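You operate a simulated robot arm through the tools that you are given. There is no shell and no other tool. Be economical: measure what you need, move in short steps, check, and stop when the job is done.

You are at the controls of a simulated two-armed robot. One attempt, no reset.

TASK
Take the sample board that says "lot 40" from the shelf under the test table and leave it on the white pile of sheets.

Only the result counts: the job must be done as asked and must still hold three seconds after the hand-in. Knocking over, shifting, dropping, spilling or breaking anything else fails it. Flat cloth is picked up by pressing the open fingertips on it (5 to 10 N) and closing them slowly along it; thin cloth reads only 2 to 8 mm in the jaws.

THE ROBOT
Two 7-joint arms with two-finger parallel grippers on one trunk, on a base that drives. Base frame: it is fixed to the floor where the robot stands at the start and does not move with it; the origin is under the middle of the robot, x ahead of it, y to its left, z up. Readings come in m, degrees, newtons and seconds.
The left shoulder is at the start at [0.06, 0.143, 0.826], the right one opposite. Payload 1.57 kg a hand.
The tool frame of a hand sits at the grasp point between the pads (the TCP): z along the fingers, y along the line on which they close. The tips reach 0.03 m beyond it. Largest opening 0.11 m; finger width 0.024, thickness 0.012; the body of the gripper, 0.048 by 0.112 m, starts 0.078 m behind the TCP.
Orientation is that of the tool frame in the base frame, as a unit quaternion [w, x, y, z]. With the fingers straight down and closing along the base's y, the tool's x points along the base's -x, its y along +y and its z along -z.

THE INTERFACE
- The arms move only by the tool jog_arm. It takes "left_targets", "right_targets" or both (then of equal length, played together; a hand with none holds still); each is one flat list of numbers, 6 for each row, row after row: the shift along the base's x, y, z in m, then the turn, a rotation vector about the base's x, y, z in degrees. In form: [tx, ty, tz, wx, wy, wz, tx, ty, tz, wx, wy, wz, ...]. A call has 1 to 8 rows; each row is the pose to reach, as a shift and turn from the pose commanded when the call began. "left_grip" and "right_grip" are, for a hand that has rows, the closure, from 0 (fully open) to 1 (shut), set as the call begins (left out, the last holds). Rows are played at 5 a second. More than 0.05 m and 8.6 degrees between two rows, or a gripper value outside its range, and nothing of the call is played. Where a pose cannot be reached the arm comes as near as it can. A force on the tool above 40 N (or 10 N above the force at the start of the call, whichever is more), or a blocked arm, ends the call early, and 0.2 s more pass. The fingers move at their own pace (about 0.045 m/s each) and stop on an object; they squeeze with about 25 N. The grip force told is the motor's: it shows also when the fingers shut on nothing. Time passes only in rows, and 0.2 s behind the last, so rows that repeat a pose let the fingers close. It gives the time, the measured TCP pose, the force on the tool (base axes), the opening and the grip force at its end, in the units of the frame above (readings bear some noise), and new pictures: "views" is both (left out), scene, wrist or none (wrist: the cameras of the hands that moved).
- Cameras (640 x 400 px; columns grow to the right, rows downward): "scene" is now at [0.0463, 0.0023, 1.4301]; the picture's right is [0.05, -1.00, 0.00], its down [-0.79, -0.04, -0.61] and it looks along [0.61, 0.03, -0.80] (base axes); focal length 292 px, centre (320, 200). "left" rides on the left gripper at [-0.036, 0, -0.08] in its tool frame; the picture's right is [0.00, -1.00, 0.00], its down [0.97, 0.00, -0.24] and it looks along [0.24, 0.00, 0.97] (tool axes); focal length 218 px, centre (320, 200). "right" rides on the right gripper at [-0.036, 0, -0.08] in its tool frame; the picture's right is [0.00, -1.00, 0.00], its down [0.97, 0.00, -0.24] and it looks along [0.24, 0.00, 0.97] (tool axes); focal length 218 px, centre (320, 200). There is no depth. A picture from a camera that has moved, and an enlarged one, comes with that camera's place and axes in the base frame and with its lens.
- raise_lower(by): slides the trunk up (or, below 0, down) by that many m; the arms and the scene camera ride with it, the base frame stays. It gives what a move gives, with no picture.
- roll_base(legs): drives the robot by 1 to 6 legs, each [ahead, left, turn to the left] in m, m and degrees, along the robot's own axes; the way and the turn of a leg run together, so that a leg with both is an arc; at most 1.5 m and 180 degrees a leg. The arms and the cameras ride along, it lands a little off, and it stops where it bumps. It gives what a move gives, and a new picture of the scene camera.
- pan_tilt(pan, tilt): turns the head with the scene camera to pan (to the left, within 86 degrees either way) and tilt (down, from -29 to 69), counted from straight ahead of the robot. It gives what a move gives, and a new picture of the scene camera.
- zoom(camera, box): a new picture of the part [left, top, right, bottom] of that camera's present view, enlarged. The clock stands still meanwhile.
- finish_job(): hands the job in; it is judged then, once.

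Work in short steps. Places have to be worked out from the pictures, the camera data and where the tool is seen: move nearer, look again, correct. Check each grasp and each placing, and mend what went wrong. You have 120 turns and 170 pictures in all, those below and enlarged ones among them. Open the grippers and draw the arms clear of the work before you hand the job in, unless the task says otherwise; then end with one line.

The tools are called as a command line: name --argument value ..., lists and objects as JSON in quotes. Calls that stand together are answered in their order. jog_arm: Moves the arms, as the interface text tells. Its arguments: {"type":"object","properties":{"left_targets":{"type":"array"},"left_grip":{"type":"number"},"right_targets":{"type":"array"},"right_grip":{"type":"number"},"views":{"type":"string","enum":["both","scene","wrist","none"]}},"required":[]} The other tools are called the same way: raise_lower (by) slides the trunk up or down; roll_base (legs) drives the base; pan_tilt (pan, tilt) turns the head that bears the scene camera; zoom (camera, box) takes an enlarged picture of a part of a camera's view; finish_job () hands the job in.

At the start:

```text
time_s: 0.0
left_ee_pos: [0.3429, 0.1861, 0.8756]
left_tcp_rot: [0.001, 0.0, 1.0, 0.0]
left_force: [0.1, 0.2, 0.2]
left_width: 0.1099
left_gripper_force: 0.0
right_ee_pos: [0.5294, -0.215, 0.9548]
right_tcp_rot: [0.001, 0.0, 1.0, 0.0]
right_force: [-0.2, -0.3, -0.2]
right_width: 0.1102
right_gripper_force: 0.1
trunk travel left (down, up): [-0.425, 0.165]
robot x, y, heading: [-0.0007, -0.0002, 0.0]
head pan, tilt: [3.0, 52.7]
```

scene: 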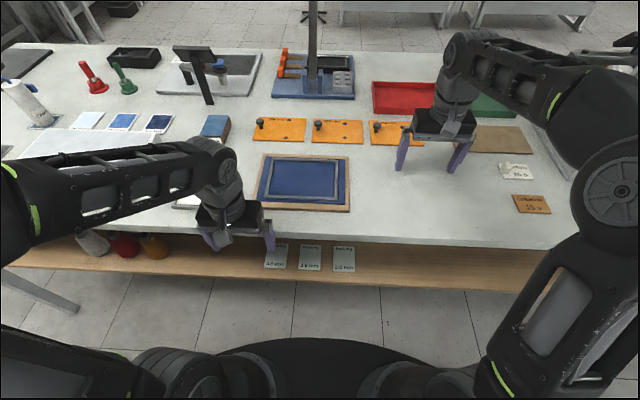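
right: 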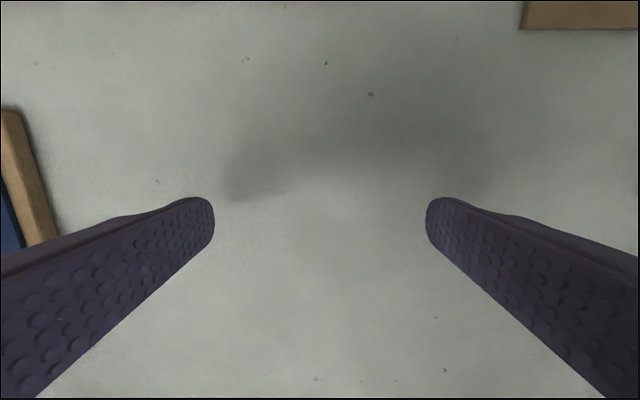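
left: 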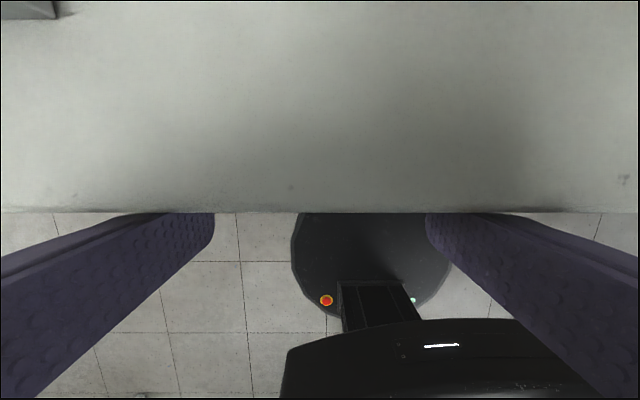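

The shelf under the table shows three white labelled cards; I zoom in on them and on the left part of the table for the pile of sheets.

zoom --camera "scene" --box '[240, 220, 380, 290]'

zoom --camera "scene" --box '[0, 60, 240, 210]'

```text
4.57 times, centred on (310, 255) of scene
camera zoom: at [0.0463, 0.0023, 1.4301], right [0.05, -1.0, 0.0], down [-0.79, -0.04, -0.61], along [0.61, 0.03, -0.8], focal length 1333 px, centre (366, -51)
```

zoom: 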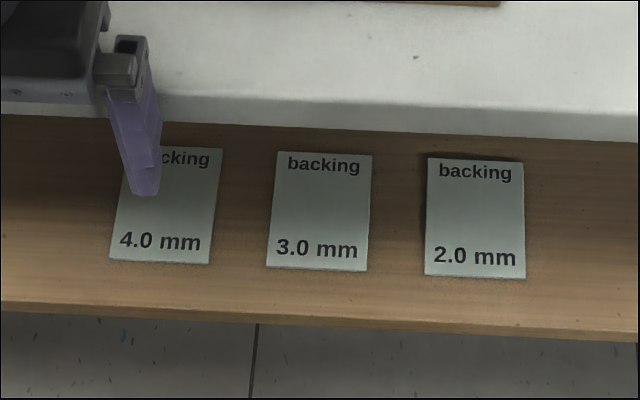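

```text
2.67 times, centred on (120, 135) of scene
camera zoom: at [0.0463, 0.0023, 1.4301], right [0.05, -1.0, 0.0], down [-0.79, -0.04, -0.61], along [0.61, 0.03, -0.8], focal length 777 px, centre (853, 373)
```

zoom: 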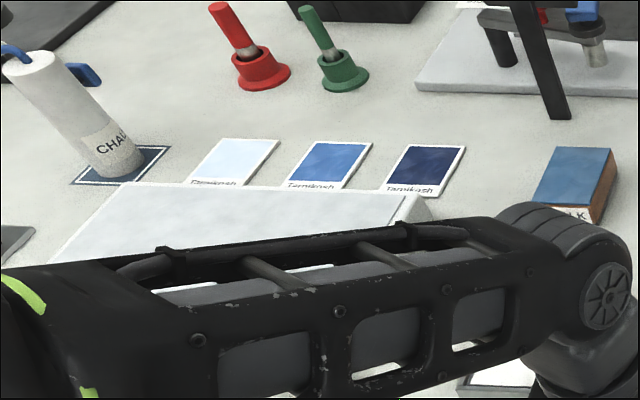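

The front cards are "backing" boards, so the "lot" boards must lie elsewhere on the shelf. I back off from the table to look under it.

roll_base --legs '[[-0.6, 0, 0]]'

raise_lower --by -0.4

pan_tilt --pan 0 --tilt 35

```text
time_s: 3.4
left_ee_pos: [-0.2497, 0.1858, 0.8766]
left_tcp_rot: [0.0, 0.0, 1.0, 0.0]
left_force: [-0.6, 0.7, 0.4]
left_width: 0.1098
left_gripper_force: 0.1
right_ee_pos: [-0.0642, -0.2155, 0.9562]
right_tcp_rot: [0.001, 0.0, 1.0, 0.001]
right_force: [0.3, -0.1, 0.3]
right_width: 0.11
right_gripper_force: 0.1
trunk travel left (down, up): [-0.425, 0.165]
robot x, y, heading: [-0.5939, -0.0017, 0.2]
head pan, tilt: [3.0, 52.7]
camera scene: at [-0.5477, 0.0024, 1.4301], right [0.05, -1.0, 0.0], down [-0.79, -0.04, -0.61], along [0.61, 0.03, -0.79], focal length 292 px, centre (320, 200)
```

scene: 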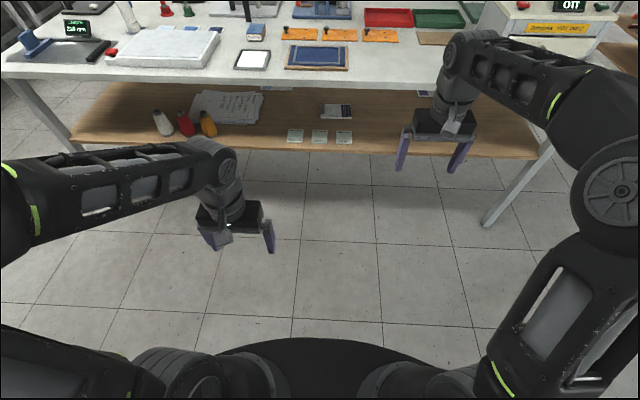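

```text
time_s: 7.2
left_ee_pos: [-0.2499, 0.1871, 0.4758]
left_tcp_rot: [0.0, 0.0, 1.0, -0.001]
left_force: [-0.1, 0.7, -0.8]
left_width: 0.1099
left_gripper_force: 0.0
right_ee_pos: [-0.0648, -0.2152, 0.5568]
right_tcp_rot: [0.0, 0.0, 1.0, 0.0]
right_force: [0.1, -0.2, -0.2]
right_width: 0.1102
right_gripper_force: 0.2
trunk travel left (down, up): [-0.025, 0.565]
robot x, y, heading: [-0.5933, -0.0017, 0.3]
head pan, tilt: [3.0, 52.7]
```

```text
time_s: 8.0
left_ee_pos: [-0.2483, 0.186, 0.4768]
left_tcp_rot: [0.0, 0.0, 1.0, 0.0]
left_force: [0.1, 0.2, 0.8]
left_width: 0.1098
left_gripper_force: 0.1
right_ee_pos: [-0.0638, -0.2158, 0.5565]
right_tcp_rot: [-0.001, 0.0, 1.0, 0.0]
right_force: [1.4, -0.1, 0.3]
right_width: 0.1104
right_gripper_force: 0.0
trunk travel left (down, up): [-0.025, 0.565]
robot x, y, heading: [-0.5894, 0.0003, -0.1]
head pan, tilt: [0.0, 35.0]
camera scene: at [-0.5335, -0.0014, 1.0553], right [0.0, -1.0, 0.0], down [-0.57, 0.0, -0.82], along [0.82, 0.0, -0.57], focal length 292 px, centre (320, 200)
```

scene: 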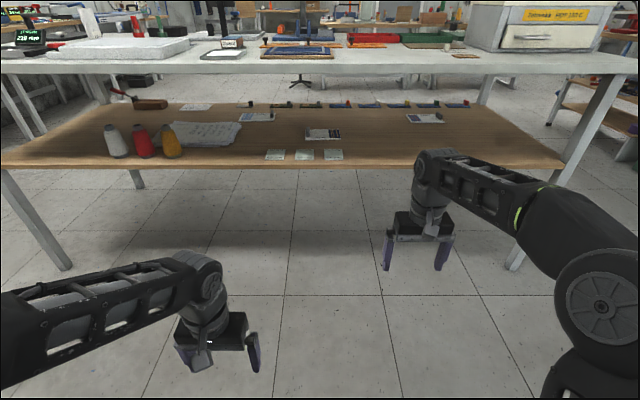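

Now the shelf is visible; boards lie at several depths. I zoom in on the candidates.

zoom --camera "scene" --box '[230, 95, 350, 170]'

zoom --camera "scene" --box '[340, 85, 480, 170]'

zoom --camera "scene" --box '[100, 80, 260, 170]'

```text
5.33 times, centred on (290, 132) of scene
camera zoom: at [-0.5335, -0.0014, 1.0553], right [0.0, -1.0, 0.0], down [-0.57, 0.0, -0.82], along [0.82, 0.0, -0.57], focal length 1555 px, centre (480, 560)
```

zoom: 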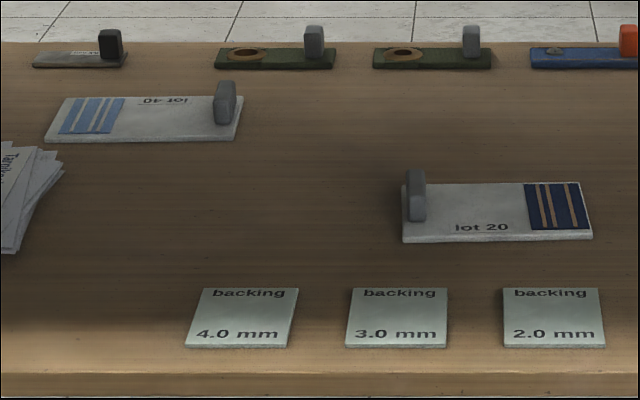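

```text
4.57 times, centred on (410, 128) of scene
camera zoom: at [-0.5335, -0.0014, 1.0553], right [0.0, -1.0, 0.0], down [-0.57, 0.0, -0.82], along [0.82, 0.0, -0.57], focal length 1333 px, centre (-91, 531)
```

zoom: 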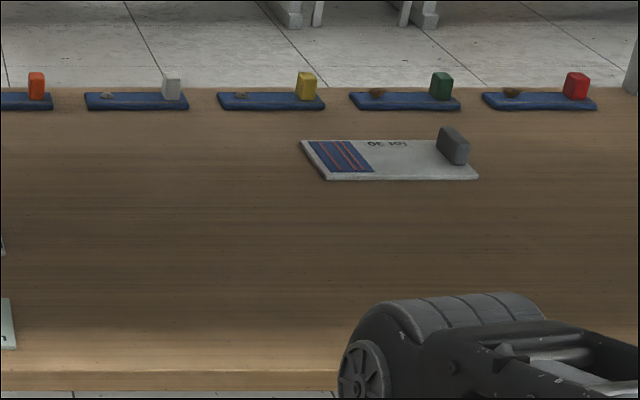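

```text
4.00 times, centred on (180, 125) of scene
camera zoom: at [-0.5335, -0.0014, 1.0553], right [0.0, -1.0, 0.0], down [-0.57, 0.0, -0.82], along [0.82, 0.0, -0.57], focal length 1166 px, centre (880, 500)
```

zoom: 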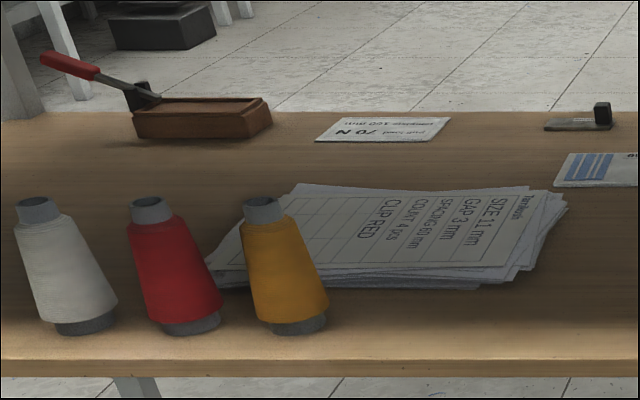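

Lot 40 is the flat board at the back centre-left, lying turned around, with a grey upright tab at its right end. Now I check what the white pile on the table is, and the papers on the shelf.

zoom --camera "scene" --box '[0, 10, 260, 80]'

zoom --camera "scene" --box '[225, 100, 285, 135]'

```text
2.46 times, centred on (130, 45) of scene
camera zoom: at [-0.5335, -0.0014, 1.0553], right [0.0, -1.0, 0.0], down [-0.57, 0.0, -0.82], along [0.82, 0.0, -0.57], focal length 718 px, centre (788, 582)
```

zoom: 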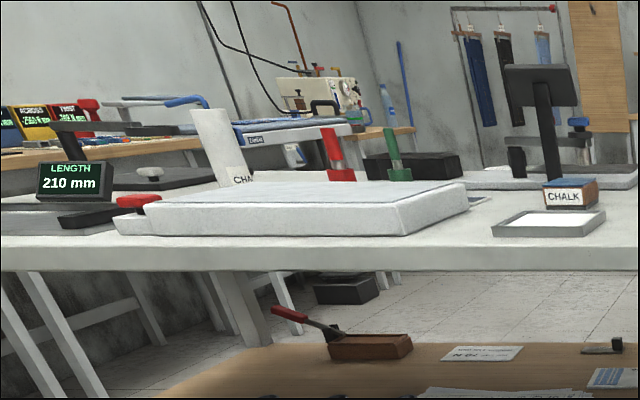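

```text
10.67 times, centred on (255, 118) of scene
camera zoom: at [-0.5335, -0.0014, 1.0553], right [0.0, -1.0, 0.0], down [-0.57, 0.0, -0.82], along [0.82, 0.0, -0.57], focal length 3110 px, centre (1013, 1080)
```

zoom: 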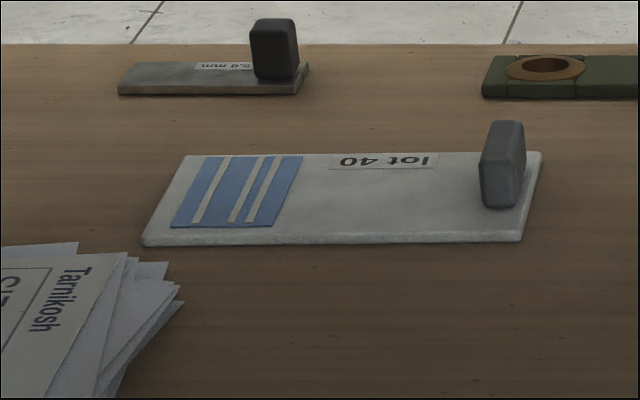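

I need to be sure which thing is the "white pile of sheets": raise the trunk and look at the table block from above.

raise_lower --by 0.5

pan_tilt --pan 10 --tilt 35

zoom --camera "scene" --box '[60, 60, 260, 185]'

```text
refused: 0.5 is not a number from -0.4 to 0.4
```

```text
time_s: 8.7
left_ee_pos: [-0.249, 0.1871, 0.4755]
left_tcp_rot: [0.0, 0.0, 1.0, 0.0]
left_force: [-0.2, 0.1, -0.2]
left_width: 0.1102
left_gripper_force: 0.0
right_ee_pos: [-0.0634, -0.2167, 0.5564]
right_tcp_rot: [0.0, 0.0, 1.0, -0.001]
right_force: [1.0, -0.5, 0.4]
right_width: 0.1102
right_gripper_force: 0.1
trunk travel left (down, up): [-0.025, 0.565]
robot x, y, heading: [-0.593, 0.0026, -0.0]
head pan, tilt: [10.0, 35.0]
camera scene: at [-0.5348, 0.0138, 1.0554], right [0.17, -0.98, 0.0], down [-0.56, -0.1, -0.82], along [0.81, 0.14, -0.57], focal length 292 px, centre (320, 200)
```

scene: 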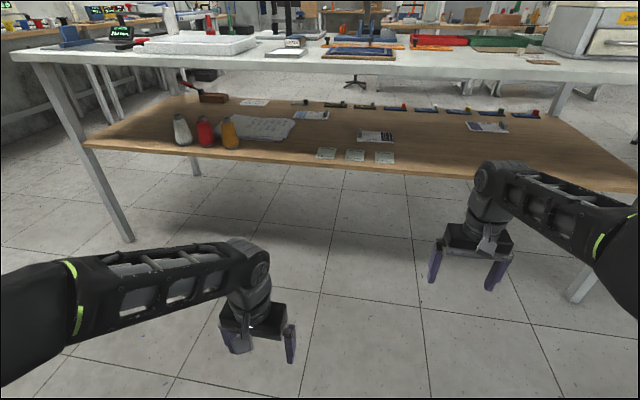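

```text
3.20 times, centred on (160, 122) of scene
camera zoom: at [-0.5348, 0.0138, 1.0554], right [0.17, -0.98, 0.0], down [-0.56, -0.1, -0.82], along [0.81, 0.14, -0.57], focal length 933 px, centre (832, 448)
```

zoom: 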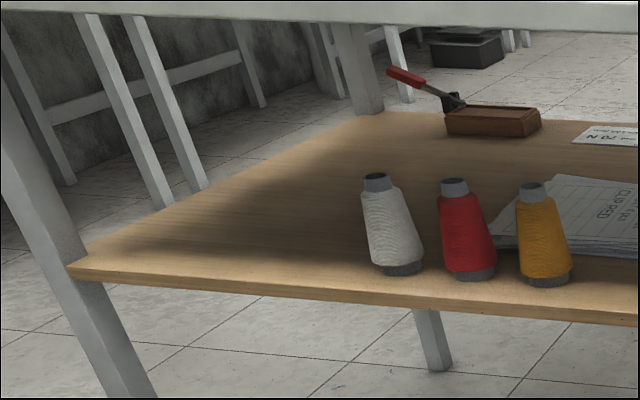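

The raise was capped at 0.4; I raise by 0.4 and look again at the table block.

raise_lower --by 0.4

pan_tilt --pan 20 --tilt 30

zoom --camera "scene" --box '[140, 80, 380, 230]'

```text
time_s: 12.6
left_ee_pos: [-0.2502, 0.1857, 0.8755]
left_tcp_rot: [0.0, 0.001, 1.0, 0.001]
left_force: [-0.2, -0.5, -0.1]
left_width: 0.11
left_gripper_force: 0.1
right_ee_pos: [-0.0648, -0.2156, 0.9554]
right_tcp_rot: [-0.001, 0.0, 1.0, -0.001]
right_force: [-0.7, 0.4, -0.1]
right_width: 0.1098
right_gripper_force: 0.1
trunk travel left (down, up): [-0.425, 0.165]
robot x, y, heading: [-0.5928, -0.0006, 0.0]
head pan, tilt: [10.0, 35.0]
```

```text
time_s: 13.3
left_ee_pos: [-0.2496, 0.1865, 0.8756]
left_tcp_rot: [0.0, 0.001, 1.0, 0.0]
left_force: [0.5, 0.6, -0.2]
left_width: 0.1101
left_gripper_force: 0.1
right_ee_pos: [-0.0655, -0.2151, 0.9575]
right_tcp_rot: [0.0, 0.001, 1.0, 0.001]
right_force: [0.1, -0.2, 0.6]
right_width: 0.1101
right_gripper_force: 0.1
trunk travel left (down, up): [-0.425, 0.165]
robot x, y, heading: [-0.5953, -0.0006, -0.1]
head pan, tilt: [20.0, 30.0]
camera scene: at [-0.5365, 0.0294, 1.4631], right [0.34, -0.94, 0.0], down [-0.47, -0.17, -0.87], along [0.81, 0.3, -0.5], focal length 292 px, centre (320, 200)
```

scene: 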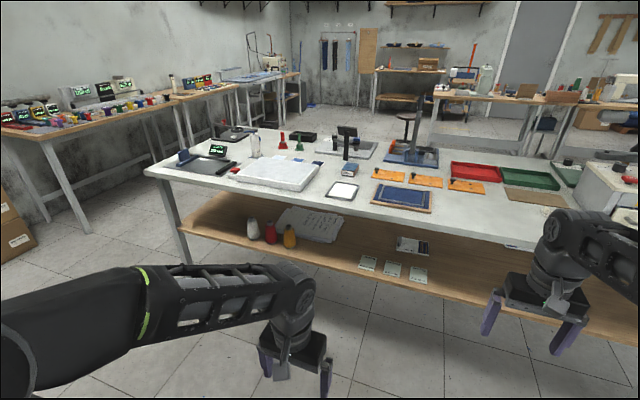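

```text
2.67 times, centred on (260, 155) of scene
camera zoom: at [-0.5365, 0.0294, 1.4631], right [0.34, -0.94, 0.0], down [-0.47, -0.17, -0.87], along [0.81, 0.3, -0.5], focal length 777 px, centre (480, 320)
```

zoom: 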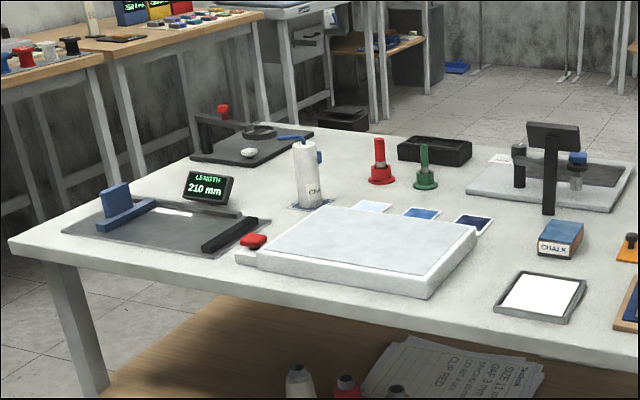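

The table block is a device (light table with a red knob); the pile of sheets is the fanned paper stack on the shelf by the cones. I lower the trunk a bit, draw the right arm back and turn the left gripper forward-horizontal.

raise_lower --by -0.13

jog_arm --left_targets '[0.03, 0, 0.0, 0, -8.5, 0, 0.06, 0, 0, 0, -17, 0, 0.09, 0, 0, 0, -25.5, 0, 0.12, 0, 0, 0, -34, 0, 0.15, 0, 0, 0, -42.5, 0, 0.18, 0, 0, 0, -51, 0, 0.21, 0, 0, 0, -59.5, 0, 0.24, 0, 0, 0, -68, 0]' --right_targets '[-0.03, 0, 0, 0, 0, 0, -0.06, 0, 0, 0, 0, 0, -0.09, 0, 0, 0, 0, 0, -0.12, 0, 0, 0, 0, 0, -0.15, 0, 0, 0, 0, 0, -0.18, 0, 0, 0, 0, 0, -0.21, 0, 0, 0, 0, 0, -0.23, 0, 0, 0, 0, 0]' --views "scene"

```text
time_s: 14.8
left_ee_pos: [-0.2511, 0.1865, 0.7458]
left_tcp_rot: [0.0, 0.0, 1.0, 0.0]
left_force: [0.6, -0.4, -0.3]
left_width: 0.1099
left_gripper_force: 0.2
right_ee_pos: [-0.0653, -0.2161, 0.8263]
right_tcp_rot: [0.0, 0.0, 1.0, 0.0]
right_force: [0.5, -0.3, -0.1]
right_width: 0.1099
right_gripper_force: 0.1
trunk travel left (down, up): [-0.295, 0.295]
robot x, y, heading: [-0.5951, -0.0006, -0.2]
head pan, tilt: [20.0, 30.0]
```

```text
time_s: 16.6
left_ee_pos: [-0.0085, 0.1883, 0.7444]
left_tcp_rot: [0.56, 0.0, 0.829, -0.002]
left_force: [0.0, -1.2, 0.9]
left_width: 0.1102
left_gripper_force: 0.1
right_ee_pos: [-0.2945, -0.2145, 0.8244]
right_tcp_rot: [-0.001, -0.001, 1.0, -0.001]
right_force: [-0.4, -0.2, 1.0]
right_width: 0.11
right_gripper_force: 0.0
trunk travel left (down, up): [-0.295, 0.295]
robot x, y, heading: [-0.5955, 0.0027, -0.1]
head pan, tilt: [20.0, 30.0]
camera scene: at [-0.5364, 0.0311, 1.3331], right [0.34, -0.94, 0.0], down [-0.47, -0.17, -0.87], along [0.81, 0.3, -0.5], focal length 292 px, centre (320, 200)
```

scene: 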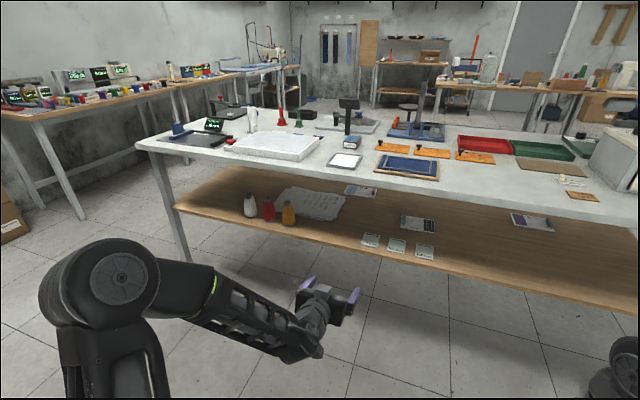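

The hand is 68° round. I finish the turn, extend further and lower a little.

jog_arm --left_targets '[0.03, 0, -0.01, 0, -7.5, 0, 0.06, 0, -0.02, 0, -15, 0, 0.09, 0, -0.035, 0, -22, 0, 0.12, 0.01, -0.05, 0, -22, 0, 0.15, 0.02, -0.065, 0, -22, 0, 0.17, 0.03, -0.075, 0, -22, 0]'

```text
time_s: 18.1
left_ee_pos: [0.1745, 0.1419, 0.6749]
left_tcp_rot: [0.703, -0.021, 0.71, 0.036]
left_force: [0.2, 0.2, -1.3]
left_width: 0.1101
left_gripper_force: 0.0
left hand out of reach, approached as far as the arm can: row 1, 2, 3, 4, 5, 6
right_ee_pos: [-0.2933, -0.2157, 0.8256]
right_tcp_rot: [0.0, 0.0, 1.0, -0.001]
right_force: [-0.3, 0.1, -0.1]
right_width: 0.11
right_gripper_force: 0.0
trunk travel left (down, up): [-0.295, 0.295]
robot x, y, heading: [-0.5926, -0.0021, -0.1]
head pan, tilt: [20.0, 30.0]
camera scene: at [-0.5361, 0.0297, 1.3332], right [0.34, -0.94, 0.0], down [-0.47, -0.17, -0.87], along [0.81, 0.3, -0.5], focal length 292 px, centre (320, 200)
camera left: at [0.0934, 0.1346, 0.7114], right [0.08, -1.0, -0.02], down [-0.25, 0.0, -0.97], along [0.96, 0.08, -0.25], focal length 218 px, centre (320, 200)
```

scene: 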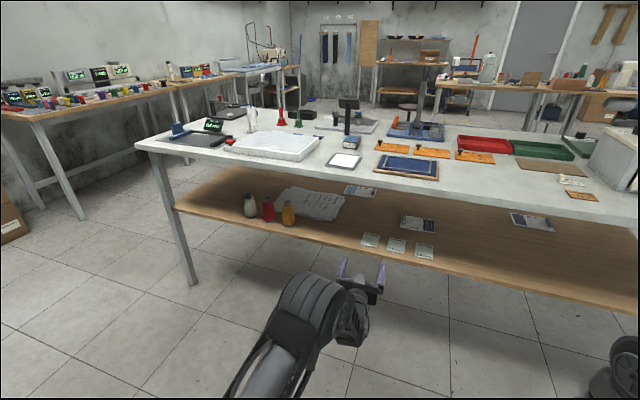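
left: 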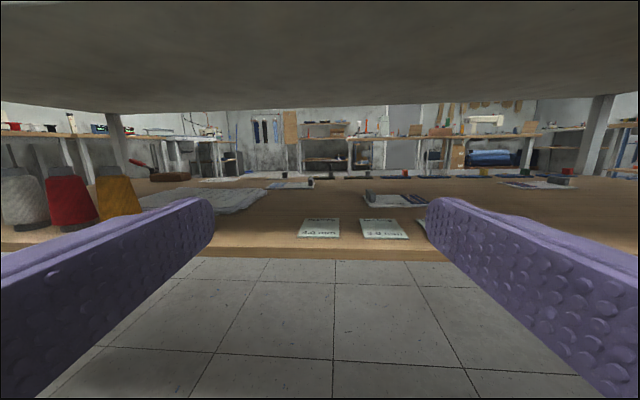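

The arm says it falls short of the commanded pose; I look down at the arm's shape before trying alternatives.

pan_tilt --pan 15 --tilt 60

```text
time_s: 19.0
left_ee_pos: [0.1725, 0.1417, 0.6745]
left_tcp_rot: [0.703, -0.021, 0.71, 0.036]
left_force: [0.4, -0.6, -0.1]
left_width: 0.1099
left_gripper_force: 0.1
right_ee_pos: [-0.2939, -0.2171, 0.8256]
right_tcp_rot: [0.0, 0.0, 1.0, 0.0]
right_force: [0.2, -1.3, 0.8]
right_width: 0.11
right_gripper_force: 0.0
trunk travel left (down, up): [-0.295, 0.295]
robot x, y, heading: [-0.5937, 0.0012, 0.1]
head pan, tilt: [15.0, 60.0]
camera scene: at [-0.5571, 0.0158, 1.2911], right [0.26, -0.97, 0.0], down [-0.84, -0.22, -0.5], along [0.48, 0.13, -0.87], focal length 292 px, centre (320, 200)
```

scene: 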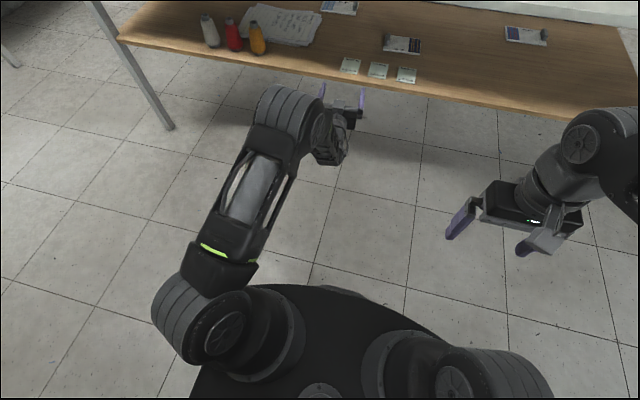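

The elbow is bent upward ahead of the robot; stretching more should flatten the arm. I extend it further in open space (0.1 m still short of the shelf edge).

jog_arm --left_targets '[0.03, 0, 0, 0, 0, 0, 0.06, 0, 0, 0, 0, 0, 0.09, 0, 0, 0, 0, 0, 0.12, 0, 0, 0, 0, 0, 0.12, 0, 0, 0, 0, 0]' --views "scene"

```text
time_s: 20.2
left_ee_pos: [0.2928, 0.1421, 0.6769]
left_tcp_rot: [0.703, -0.022, 0.71, 0.037]
left_force: [0.3, 0.6, 0.5]
left_width: 0.1098
left_gripper_force: 0.2
right_ee_pos: [-0.2928, -0.2164, 0.8259]
right_tcp_rot: [0.0, 0.0, 1.0, 0.001]
right_force: [0.5, 0.0, 0.6]
right_width: 0.1099
right_gripper_force: 0.1
trunk travel left (down, up): [-0.295, 0.295]
robot x, y, heading: [-0.5955, -0.0009, -0.2]
head pan, tilt: [15.0, 60.0]
camera scene: at [-0.557, 0.0158, 1.2911], right [0.26, -0.97, 0.0], down [-0.84, -0.22, -0.5], along [0.48, 0.13, -0.87], focal length 292 px, centre (320, 200)
```

scene: 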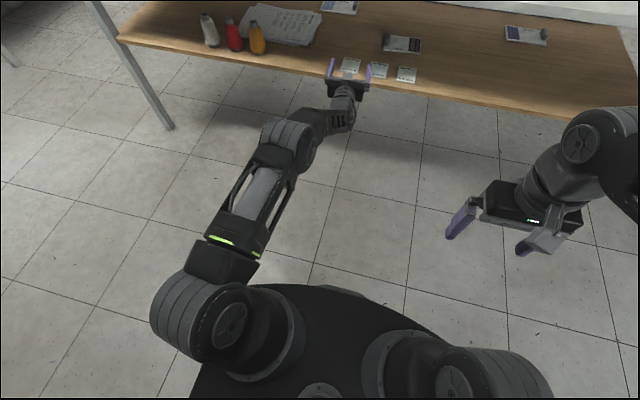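

Reach is now fine with the arm nearly straight (elbow about z 0.75). I straighten the small yaw, then lower the trunk 0.05 so TCP is near 0.627 for entering above the shelf (top ≈0.555).

jog_arm --left_targets '[0, 0.02, 0, -1.2, 0, -4.8, 0, 0.04, 0, -1.2, 0, -4.8, 0, 0.04, 0, -1.2, 0, -4.8]' --views "none"

raise_lower --by -0.05

pan_tilt --pan 8 --tilt 45

zoom --camera "left" --box '[0, 0, 640, 400]'

```text
time_s: 21.0
left_ee_pos: [0.3161, 0.1523, 0.675]
left_tcp_rot: [0.702, -0.008, 0.712, 0.014]
left_force: [-0.8, -0.5, -0.5]
left_width: 0.1099
left_gripper_force: 0.0
left hand out of reach, approached as far as the arm can: row 1, 2, 3
right_ee_pos: [-0.2944, -0.2155, 0.8253]
right_tcp_rot: [0.0, 0.0, 1.0, 0.0]
right_force: [-0.1, 0.1, -0.6]
right_width: 0.1098
right_gripper_force: 0.1
trunk travel left (down, up): [-0.295, 0.295]
robot x, y, heading: [-0.5934, -0.0014, 0.0]
head pan, tilt: [15.0, 60.0]
```

```text
time_s: 21.9
left_ee_pos: [0.3156, 0.1514, 0.6265]
left_tcp_rot: [0.703, -0.008, 0.711, 0.014]
left_force: [-0.5, -0.1, 0.0]
left_width: 0.11
left_gripper_force: 0.2
right_ee_pos: [-0.2949, -0.2153, 0.7761]
right_tcp_rot: [0.0, 0.0, 1.0, 0.0]
right_force: [0.3, -0.7, -1.0]
right_width: 0.11
right_gripper_force: 0.1
trunk travel left (down, up): [-0.245, 0.345]
robot x, y, heading: [-0.5895, 0.0, -0.2]
head pan, tilt: [15.0, 60.0]
```

```text
time_s: 22.7
left_ee_pos: [0.3153, 0.1533, 0.625]
left_tcp_rot: [0.703, -0.009, 0.711, 0.014]
left_force: [-0.3, -0.2, 0.1]
left_width: 0.11
left_gripper_force: 0.1
right_ee_pos: [-0.2946, -0.2167, 0.7755]
right_tcp_rot: [0.0, 0.0, 1.0, -0.001]
right_force: [0.5, 0.4, 0.6]
right_width: 0.11
right_gripper_force: 0.0
trunk travel left (down, up): [-0.245, 0.345]
robot x, y, heading: [-0.5967, -0.0008, -0.0]
head pan, tilt: [8.0, 45.0]
camera scene: at [-0.541, 0.0099, 1.2605], right [0.14, -0.99, 0.0], down [-0.7, -0.1, -0.71], along [0.7, 0.1, -0.71], focal length 292 px, centre (320, 200)
```

scene: 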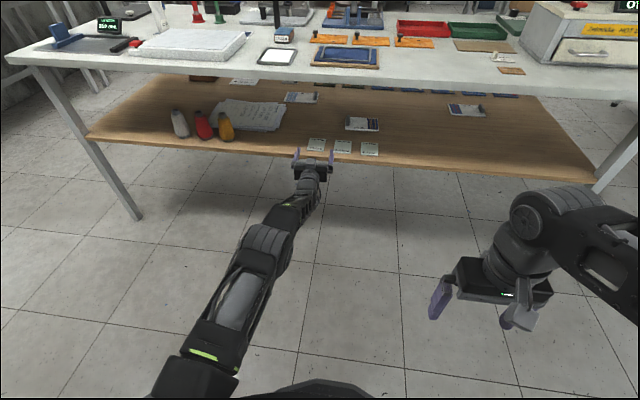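

```text
1.00 times, centred on (320, 200) of left
camera zoom: at [0.2348, 0.149, 0.6626], right [0.03, -1.0, -0.01], down [-0.25, 0.0, -0.97], along [0.97, 0.03, -0.25], focal length 218 px, centre (320, 200)
```

zoom: 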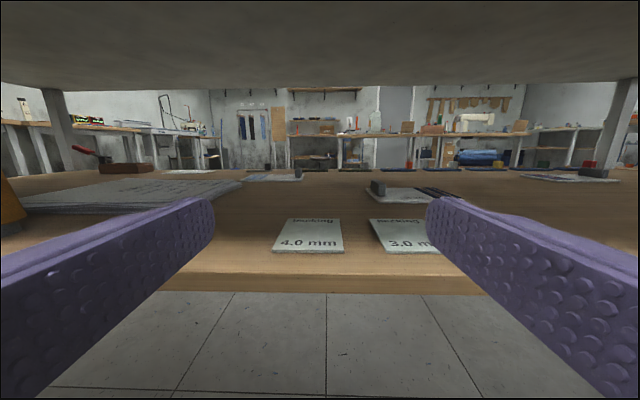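

The tab works out at about (0.86, 0.23) and my lane y≈0.235 is free. I pitch the fingers 15° down so the wrist rides higher over the shelf, pulling slightly back from full stretch.

jog_arm --left_targets '[-0.02, 0, 0.01, 0, 5, 0, -0.04, 0, 0.015, 0, 10, 0, -0.05, 0, 0.02, 0, 15, 0, -0.05, 0, 0.02, 0, 15, 0]' --views "scene"

```text
time_s: 23.7
left_ee_pos: [0.2657, 0.1531, 0.6464]
left_tcp_rot: [0.603, -0.008, 0.797, 0.017]
left_force: [-0.4, -0.3, 0.4]
left_width: 0.1097
left_gripper_force: 0.2
right_ee_pos: [-0.2948, -0.2157, 0.7755]
right_tcp_rot: [0.0, 0.001, 1.0, 0.001]
right_force: [0.4, -0.7, 0.7]
right_width: 0.1098
right_gripper_force: 0.0
trunk travel left (down, up): [-0.245, 0.345]
robot x, y, heading: [-0.5929, -0.0027, 0.3]
head pan, tilt: [8.0, 45.0]
camera scene: at [-0.5411, 0.01, 1.2606], right [0.14, -0.99, 0.0], down [-0.7, -0.1, -0.71], along [0.7, 0.1, -0.71], focal length 292 px, centre (320, 200)
```

scene: 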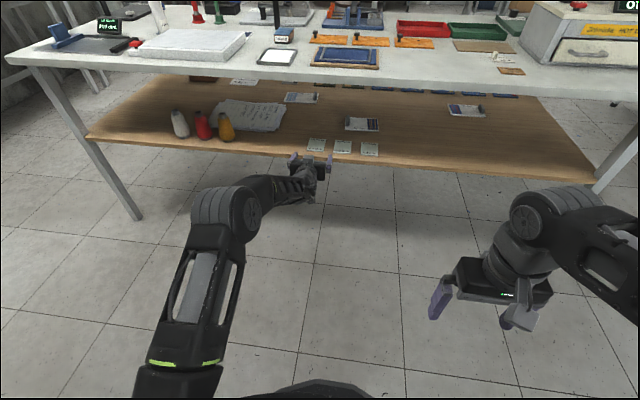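

The elbow swung to the left but clears the cones (amber cone ≈ (0.47, 0.56)). I drive left 0.08, then ahead 0.45, to stop the fingertips ~0.1 m short of the board.

roll_base --legs '[[0, 0.08, 0], [0.45, 0, 0]]'

zoom --camera "left" --box '[0, 0, 640, 400]'

```text
time_s: 27.1
left_ee_pos: [0.7155, 0.2304, 0.6464]
left_tcp_rot: [0.604, -0.006, 0.797, 0.015]
left_force: [-0.2, -0.1, 0.6]
left_width: 0.1099
left_gripper_force: 0.0
right_ee_pos: [0.1565, -0.1373, 0.7761]
right_tcp_rot: [0.0, 0.001, 1.0, 0.0]
right_force: [0.6, -0.1, -0.4]
right_width: 0.1099
right_gripper_force: 0.0
trunk travel left (down, up): [-0.245, 0.345]
robot x, y, heading: [-0.143, 0.0788, -0.2]
head pan, tilt: [8.0, 45.0]
camera scene: at [-0.0906, 0.0893, 1.2605], right [0.14, -0.99, 0.0], down [-0.7, -0.1, -0.71], along [0.7, 0.1, -0.71], focal length 292 px, centre (320, 200)
```

scene: 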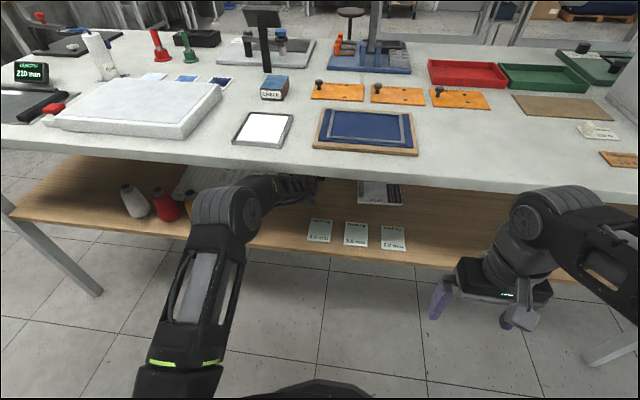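

```text
1.00 times, centred on (320, 200) of left
camera zoom: at [0.6479, 0.2278, 0.7019], right [0.03, -1.0, -0.02], down [-0.49, 0.0, -0.87], along [0.87, 0.03, -0.49], focal length 218 px, centre (320, 200)
```

zoom: 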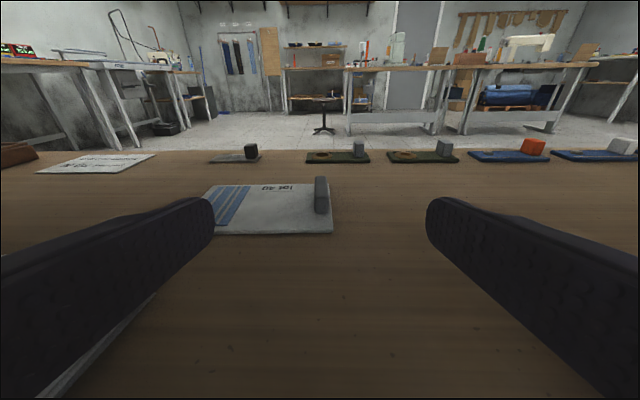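

Tab ≈ (0.875, 0.235), top z≈0.61, board top ≈0.565. I drive ahead 0.15 at the present height (fingers pass above the tab).

roll_base --legs '[[0.145, 0, 0]]'

zoom --camera "left" --box '[0, 0, 640, 400]'

```text
time_s: 27.9
left_ee_pos: [0.7225, 0.2311, 0.6366]
left_tcp_rot: [0.596, -0.005, 0.803, 0.016]
left_force: [-0.4, -0.3, 0.2]
left_width: 0.1101
left_gripper_force: 0.0
right_ee_pos: [0.1694, -0.1363, 0.7757]
right_tcp_rot: [0.001, -0.003, 1.0, 0.0]
right_force: [0.1, 0.3, 0.0]
right_width: 0.1097
right_gripper_force: 0.0
trunk travel left (down, up): [-0.245, 0.345]
robot x, y, heading: [-0.1278, 0.0787, 0.3]
head pan, tilt: [8.0, 45.0]
stopped in leg 1: the robot was blocked; the commanded pose is now the measured one
camera scene: at [-0.0806, 0.0895, 1.2611], right [0.14, -0.99, 0.0], down [-0.7, -0.1, -0.71], along [0.7, 0.1, -0.71], focal length 292 px, centre (320, 200)
```

scene: 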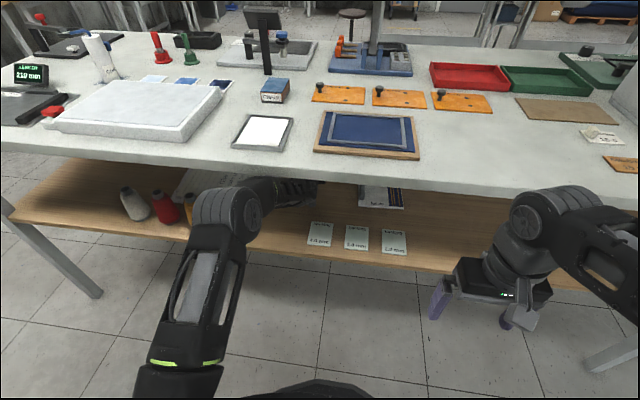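

```text
1.00 times, centred on (320, 200) of left
camera zoom: at [0.6554, 0.228, 0.694], right [0.03, -1.0, -0.02], down [-0.51, 0.0, -0.86], along [0.86, 0.03, -0.51], focal length 218 px, centre (320, 200)
```

zoom: 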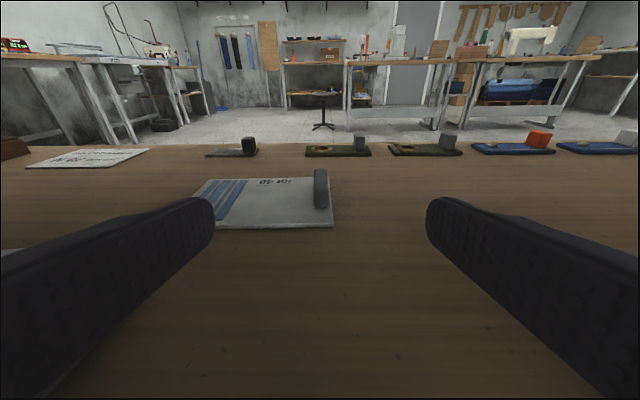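

The base was blocked: the raised elbow touched the table's front edge. I back off 0.07 and drop the shoulder while keeping the hand's height, so the elbow comes lower.

roll_base --legs '[[-0.08, 0, 0]]'

jog_arm --left_targets '[0.01, 0, 0.02, 0, 0, 0, 0.02, 0, 0.04, 0, 0, 0, 0.02, 0, 0.04, 0, 0, 0]' --views "none"

raise_lower --by -0.06

jog_arm --left_targets '[0.01, 0, 0.02, 0, 0, 0, 0.02, 0, 0.05, 0, 0, 0, 0.02, 0, 0.05, 0, 0, 0]' --views "none"

raise_lower --by -0.04

pan_tilt --pan 10 --tilt 50

```text
time_s: 28.9
left_ee_pos: [0.6425, 0.2305, 0.635]
left_tcp_rot: [0.597, -0.004, 0.802, 0.015]
left_force: [0.3, 0.6, -0.3]
left_width: 0.11
left_gripper_force: 0.1
right_ee_pos: [0.0871, -0.1361, 0.7747]
right_tcp_rot: [-0.001, -0.002, 1.0, 0.0]
right_force: [0.4, -0.2, -0.6]
right_width: 0.11
right_gripper_force: 0.0
trunk travel left (down, up): [-0.245, 0.345]
robot x, y, heading: [-0.2116, 0.078, -0.2]
head pan, tilt: [8.0, 45.0]
camera scene: at [-0.1599, 0.0892, 1.2606], right [0.14, -0.99, 0.0], down [-0.7, -0.1, -0.71], along [0.7, 0.1, -0.71], focal length 292 px, centre (320, 200)
```

scene: 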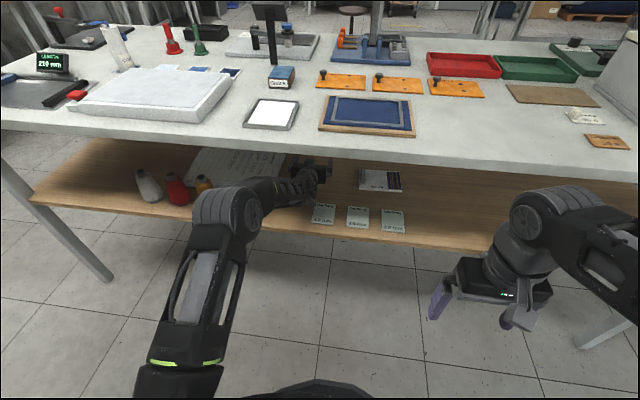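

```text
time_s: 29.8
left_ee_pos: [0.6621, 0.2293, 0.675]
left_tcp_rot: [0.596, -0.005, 0.803, 0.016]
left_force: [-0.2, -0.3, 0.2]
left_width: 0.1101
left_gripper_force: 0.0
right_ee_pos: [0.0867, -0.1367, 0.775]
right_tcp_rot: [-0.001, -0.001, 1.0, 0.001]
right_force: [0.4, 0.2, 0.1]
right_width: 0.1099
right_gripper_force: 0.1
trunk travel left (down, up): [-0.245, 0.345]
robot x, y, heading: [-0.2106, 0.0779, -0.0]
head pan, tilt: [8.0, 45.0]
```

```text
time_s: 30.8
left_ee_pos: [0.6623, 0.2282, 0.6145]
left_tcp_rot: [0.596, -0.005, 0.803, 0.016]
left_force: [0.4, -0.8, 0.3]
left_width: 0.1101
left_gripper_force: 0.1
right_ee_pos: [0.087, -0.1363, 0.7154]
right_tcp_rot: [-0.001, -0.002, 1.0, 0.0]
right_force: [0.6, 0.0, -0.2]
right_width: 0.1098
right_gripper_force: 0.0
trunk travel left (down, up): [-0.185, 0.405]
robot x, y, heading: [-0.2097, 0.081, 0.0]
head pan, tilt: [8.0, 45.0]
```

```text
time_s: 31.6
left_ee_pos: [0.6823, 0.2296, 0.6651]
left_tcp_rot: [0.596, -0.004, 0.803, 0.015]
left_force: [-0.4, 0.1, 0.0]
left_width: 0.1098
left_gripper_force: 0.2
right_ee_pos: [0.0879, -0.1361, 0.7153]
right_tcp_rot: [-0.001, -0.001, 1.0, 0.0]
right_force: [-0.2, 0.0, 0.0]
right_width: 0.1102
right_gripper_force: 0.0
trunk travel left (down, up): [-0.185, 0.405]
robot x, y, heading: [-0.2101, 0.0793, -0.1]
head pan, tilt: [8.0, 45.0]
```

```text
time_s: 32.4
left_ee_pos: [0.682, 0.228, 0.6239]
left_tcp_rot: [0.596, -0.004, 0.802, 0.015]
left_force: [0.4, -0.1, -0.3]
left_width: 0.1098
left_gripper_force: 0.2
right_ee_pos: [0.0878, -0.1354, 0.6747]
right_tcp_rot: [0.0, -0.001, 1.0, 0.0]
right_force: [-0.2, -0.1, 0.7]
right_width: 0.1101
right_gripper_force: 0.0
trunk travel left (down, up): [-0.145, 0.445]
robot x, y, heading: [-0.2125, 0.0775, 0.3]
head pan, tilt: [8.0, 45.0]
```

```text
time_s: 33.0
left_ee_pos: [0.682, 0.2299, 0.6253]
left_tcp_rot: [0.596, -0.004, 0.802, 0.015]
left_force: [-0.4, -0.2, -0.5]
left_width: 0.1101
left_gripper_force: 0.0
right_ee_pos: [0.0876, -0.1357, 0.6758]
right_tcp_rot: [-0.002, -0.002, 1.0, 0.0]
right_force: [-0.4, 0.1, -0.2]
right_width: 0.11
right_gripper_force: 0.1
trunk travel left (down, up): [-0.145, 0.445]
robot x, y, heading: [-0.211, 0.0776, 0.0]
head pan, tilt: [10.0, 50.0]
camera scene: at [-0.1645, 0.0912, 1.1537], right [0.18, -0.98, 0.0], down [-0.75, -0.13, -0.64], along [0.63, 0.11, -0.77], focal length 292 px, centre (320, 200)
```

scene: 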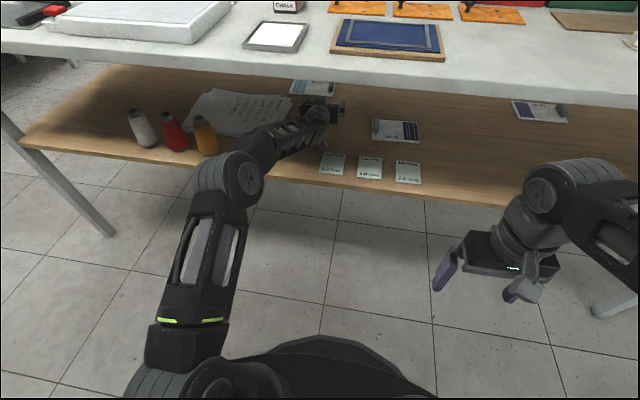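

Elbow now ≈ z 0.70, below the table's underside (~0.80). I drive ahead 0.12 and look.

roll_base --legs '[[0.12, 0, 0]]'

zoom --camera "left" --box '[0, 0, 640, 400]'

```text
time_s: 34.3
left_ee_pos: [0.8054, 0.2303, 0.6237]
left_tcp_rot: [0.597, -0.005, 0.802, 0.016]
left_force: [0.2, -1.0, 0.5]
left_width: 0.1101
left_gripper_force: 0.1
right_ee_pos: [0.2092, -0.1358, 0.6742]
right_tcp_rot: [-0.001, -0.001, 1.0, 0.0]
right_force: [0.4, -0.1, -0.1]
right_width: 0.1099
right_gripper_force: 0.1
trunk travel left (down, up): [-0.145, 0.445]
robot x, y, heading: [-0.0915, 0.0776, 0.1]
head pan, tilt: [10.0, 50.0]
camera scene: at [-0.0416, 0.0914, 1.1536], right [0.18, -0.98, 0.0], down [-0.75, -0.13, -0.64], along [0.63, 0.11, -0.77], focal length 292 px, centre (320, 200)
```

scene: 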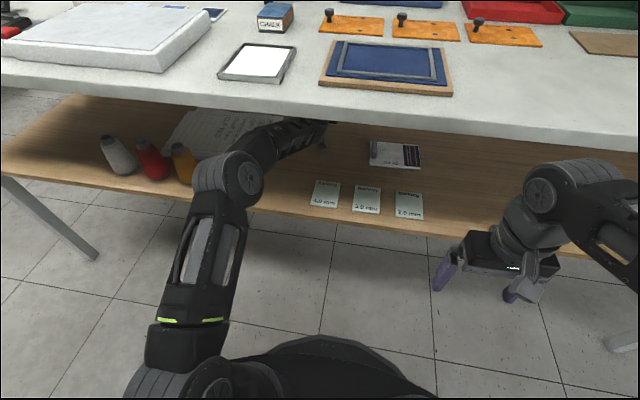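

```text
1.00 times, centred on (320, 200) of left
camera zoom: at [0.7382, 0.2267, 0.6822], right [0.03, -1.0, -0.02], down [-0.51, 0.0, -0.86], along [0.86, 0.03, -0.51], focal length 218 px, centre (320, 200)
```

zoom: 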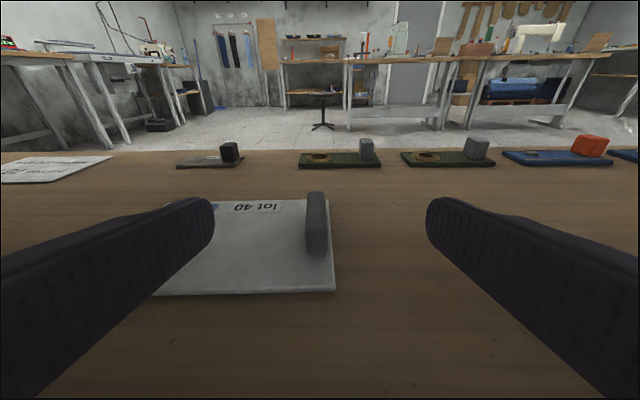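

Triangulating the tab: near face x≈0.85, y≈0.235, board top z≈0.572. I drive 0.06 more, the open fingers straddling the tab.

roll_base --legs '[[0.062, 0, 0]]'

zoom --camera "left" --box '[0, 0, 640, 400]'

```text
time_s: 35.3
left_ee_pos: [0.8665, 0.2295, 0.6234]
left_tcp_rot: [0.596, -0.004, 0.803, 0.016]
left_force: [0.1, -0.1, 0.6]
left_width: 0.1098
left_gripper_force: 0.1
right_ee_pos: [0.2696, -0.1358, 0.6752]
right_tcp_rot: [-0.001, -0.001, 1.0, 0.0]
right_force: [0.1, 0.3, 0.6]
right_width: 0.1098
right_gripper_force: 0.0
trunk travel left (down, up): [-0.145, 0.445]
robot x, y, heading: [-0.0276, 0.0809, -0.1]
head pan, tilt: [10.0, 50.0]
camera scene: at [0.0192, 0.0915, 1.1536], right [0.17, -0.98, 0.0], down [-0.75, -0.13, -0.64], along [0.63, 0.11, -0.77], focal length 292 px, centre (320, 200)
```

scene: 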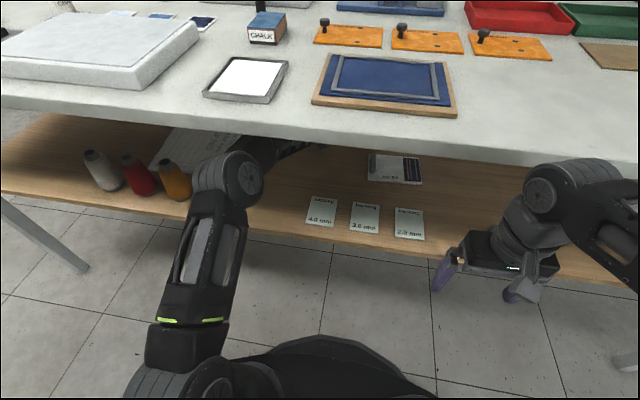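

```text
1.00 times, centred on (320, 200) of left
camera zoom: at [0.7991, 0.2261, 0.6821], right [0.03, -1.0, -0.02], down [-0.51, 0.0, -0.86], along [0.86, 0.03, -0.51], focal length 218 px, centre (320, 200)
```

zoom: 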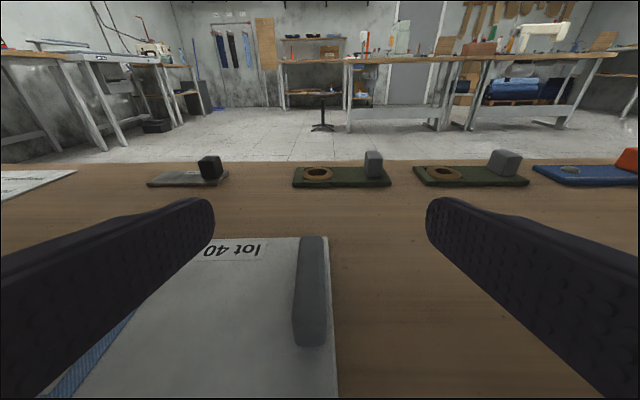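

The tab spans x 0.85–0.88 at y≈0.234; the TCP is right over it. I lower to z≈0.598 with a small y shift.

jog_arm --left_targets '[0, 0.002, -0.01, 0, 0, 0, 0, 0.004, -0.018, 0, 0, 0, 0, 0.004, -0.025, 0, 0, 0]' --views "wrist"

```text
time_s: 36.1
left_ee_pos: [0.8653, 0.2324, 0.6093]
left_tcp_rot: [0.601, -0.005, 0.799, 0.015]
left_force: [-6.7, 0.8, 28.2]
left_width: 0.1103
left_gripper_force: 0.1
right_ee_pos: [0.2698, -0.1359, 0.6771]
right_tcp_rot: [0.0, -0.001, 1.0, 0.0]
right_force: [1.0, 0.3, -0.2]
right_width: 0.1099
right_gripper_force: 0.1
trunk travel left (down, up): [-0.145, 0.445]
robot x, y, heading: [-0.0302, 0.0758, 0.2]
head pan, tilt: [10.0, 50.0]
camera left: at [0.7978, 0.23, 0.6656], right [0.03, -1.0, -0.02], down [-0.5, 0.0, -0.87], along [0.86, 0.03, -0.5], focal length 218 px, centre (320, 200)
```

left: 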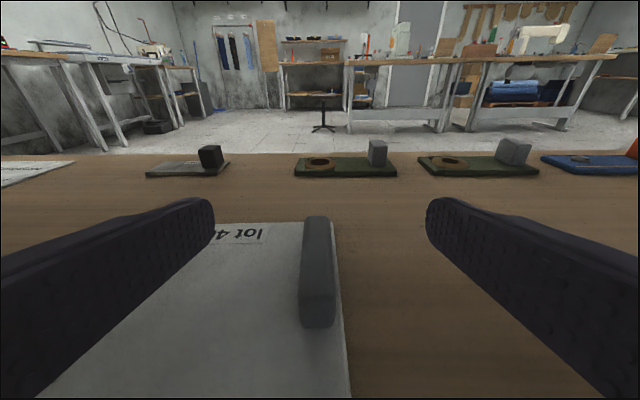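

Contact (28 N up) at TCP z 0.609: the finger rests on the board, so the board is higher than estimated. I ease up until the force vanishes.

jog_arm --left_targets '[0, 0, 0.004, 0, 0, 0, 0, 0, 0.008, 0, 0, 0]' --views "wrist"

```text
time_s: 36.7
left_ee_pos: [0.8656, 0.2319, 0.6071]
left_tcp_rot: [0.596, -0.004, 0.803, 0.015]
left_force: [5.5, -0.3, 9.5]
left_width: 0.1102
left_gripper_force: 0.1
right_ee_pos: [0.2713, -0.1365, 0.6754]
right_tcp_rot: [0.0, -0.001, 1.0, -0.001]
right_force: [0.8, -0.3, -0.3]
right_width: 0.11
right_gripper_force: 0.0
trunk travel left (down, up): [-0.145, 0.445]
robot x, y, heading: [-0.0278, 0.0801, -0.1]
head pan, tilt: [10.0, 50.0]
camera left: at [0.7988, 0.2297, 0.6643], right [0.03, -1.0, -0.02], down [-0.51, 0.0, -0.86], along [0.86, 0.03, -0.51], focal length 218 px, centre (320, 200)
```

left: 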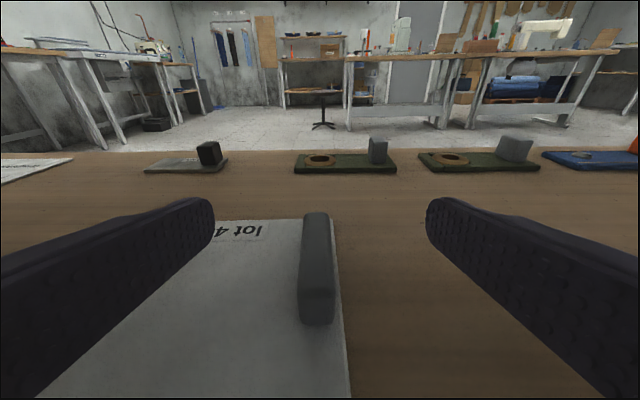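

Still 9.5 N; up another 6 mm.

jog_arm --left_targets '[0, 0, 0.004, 0, 0, 0, 0, 0, 0.007, 0, 0, 0]' --views "none"

```text
time_s: 37.3
left_ee_pos: [0.866, 0.2325, 0.6133]
left_tcp_rot: [0.596, -0.004, 0.803, 0.015]
left_force: [-0.3, 0.7, -0.2]
left_width: 0.1101
left_gripper_force: 0.1
right_ee_pos: [0.2706, -0.1359, 0.676]
right_tcp_rot: [-0.001, -0.002, 1.0, 0.0]
right_force: [0.4, -0.2, 0.2]
right_width: 0.11
right_gripper_force: 0.1
trunk travel left (down, up): [-0.145, 0.445]
robot x, y, heading: [-0.0282, 0.0814, -0.2]
head pan, tilt: [10.0, 50.0]
```

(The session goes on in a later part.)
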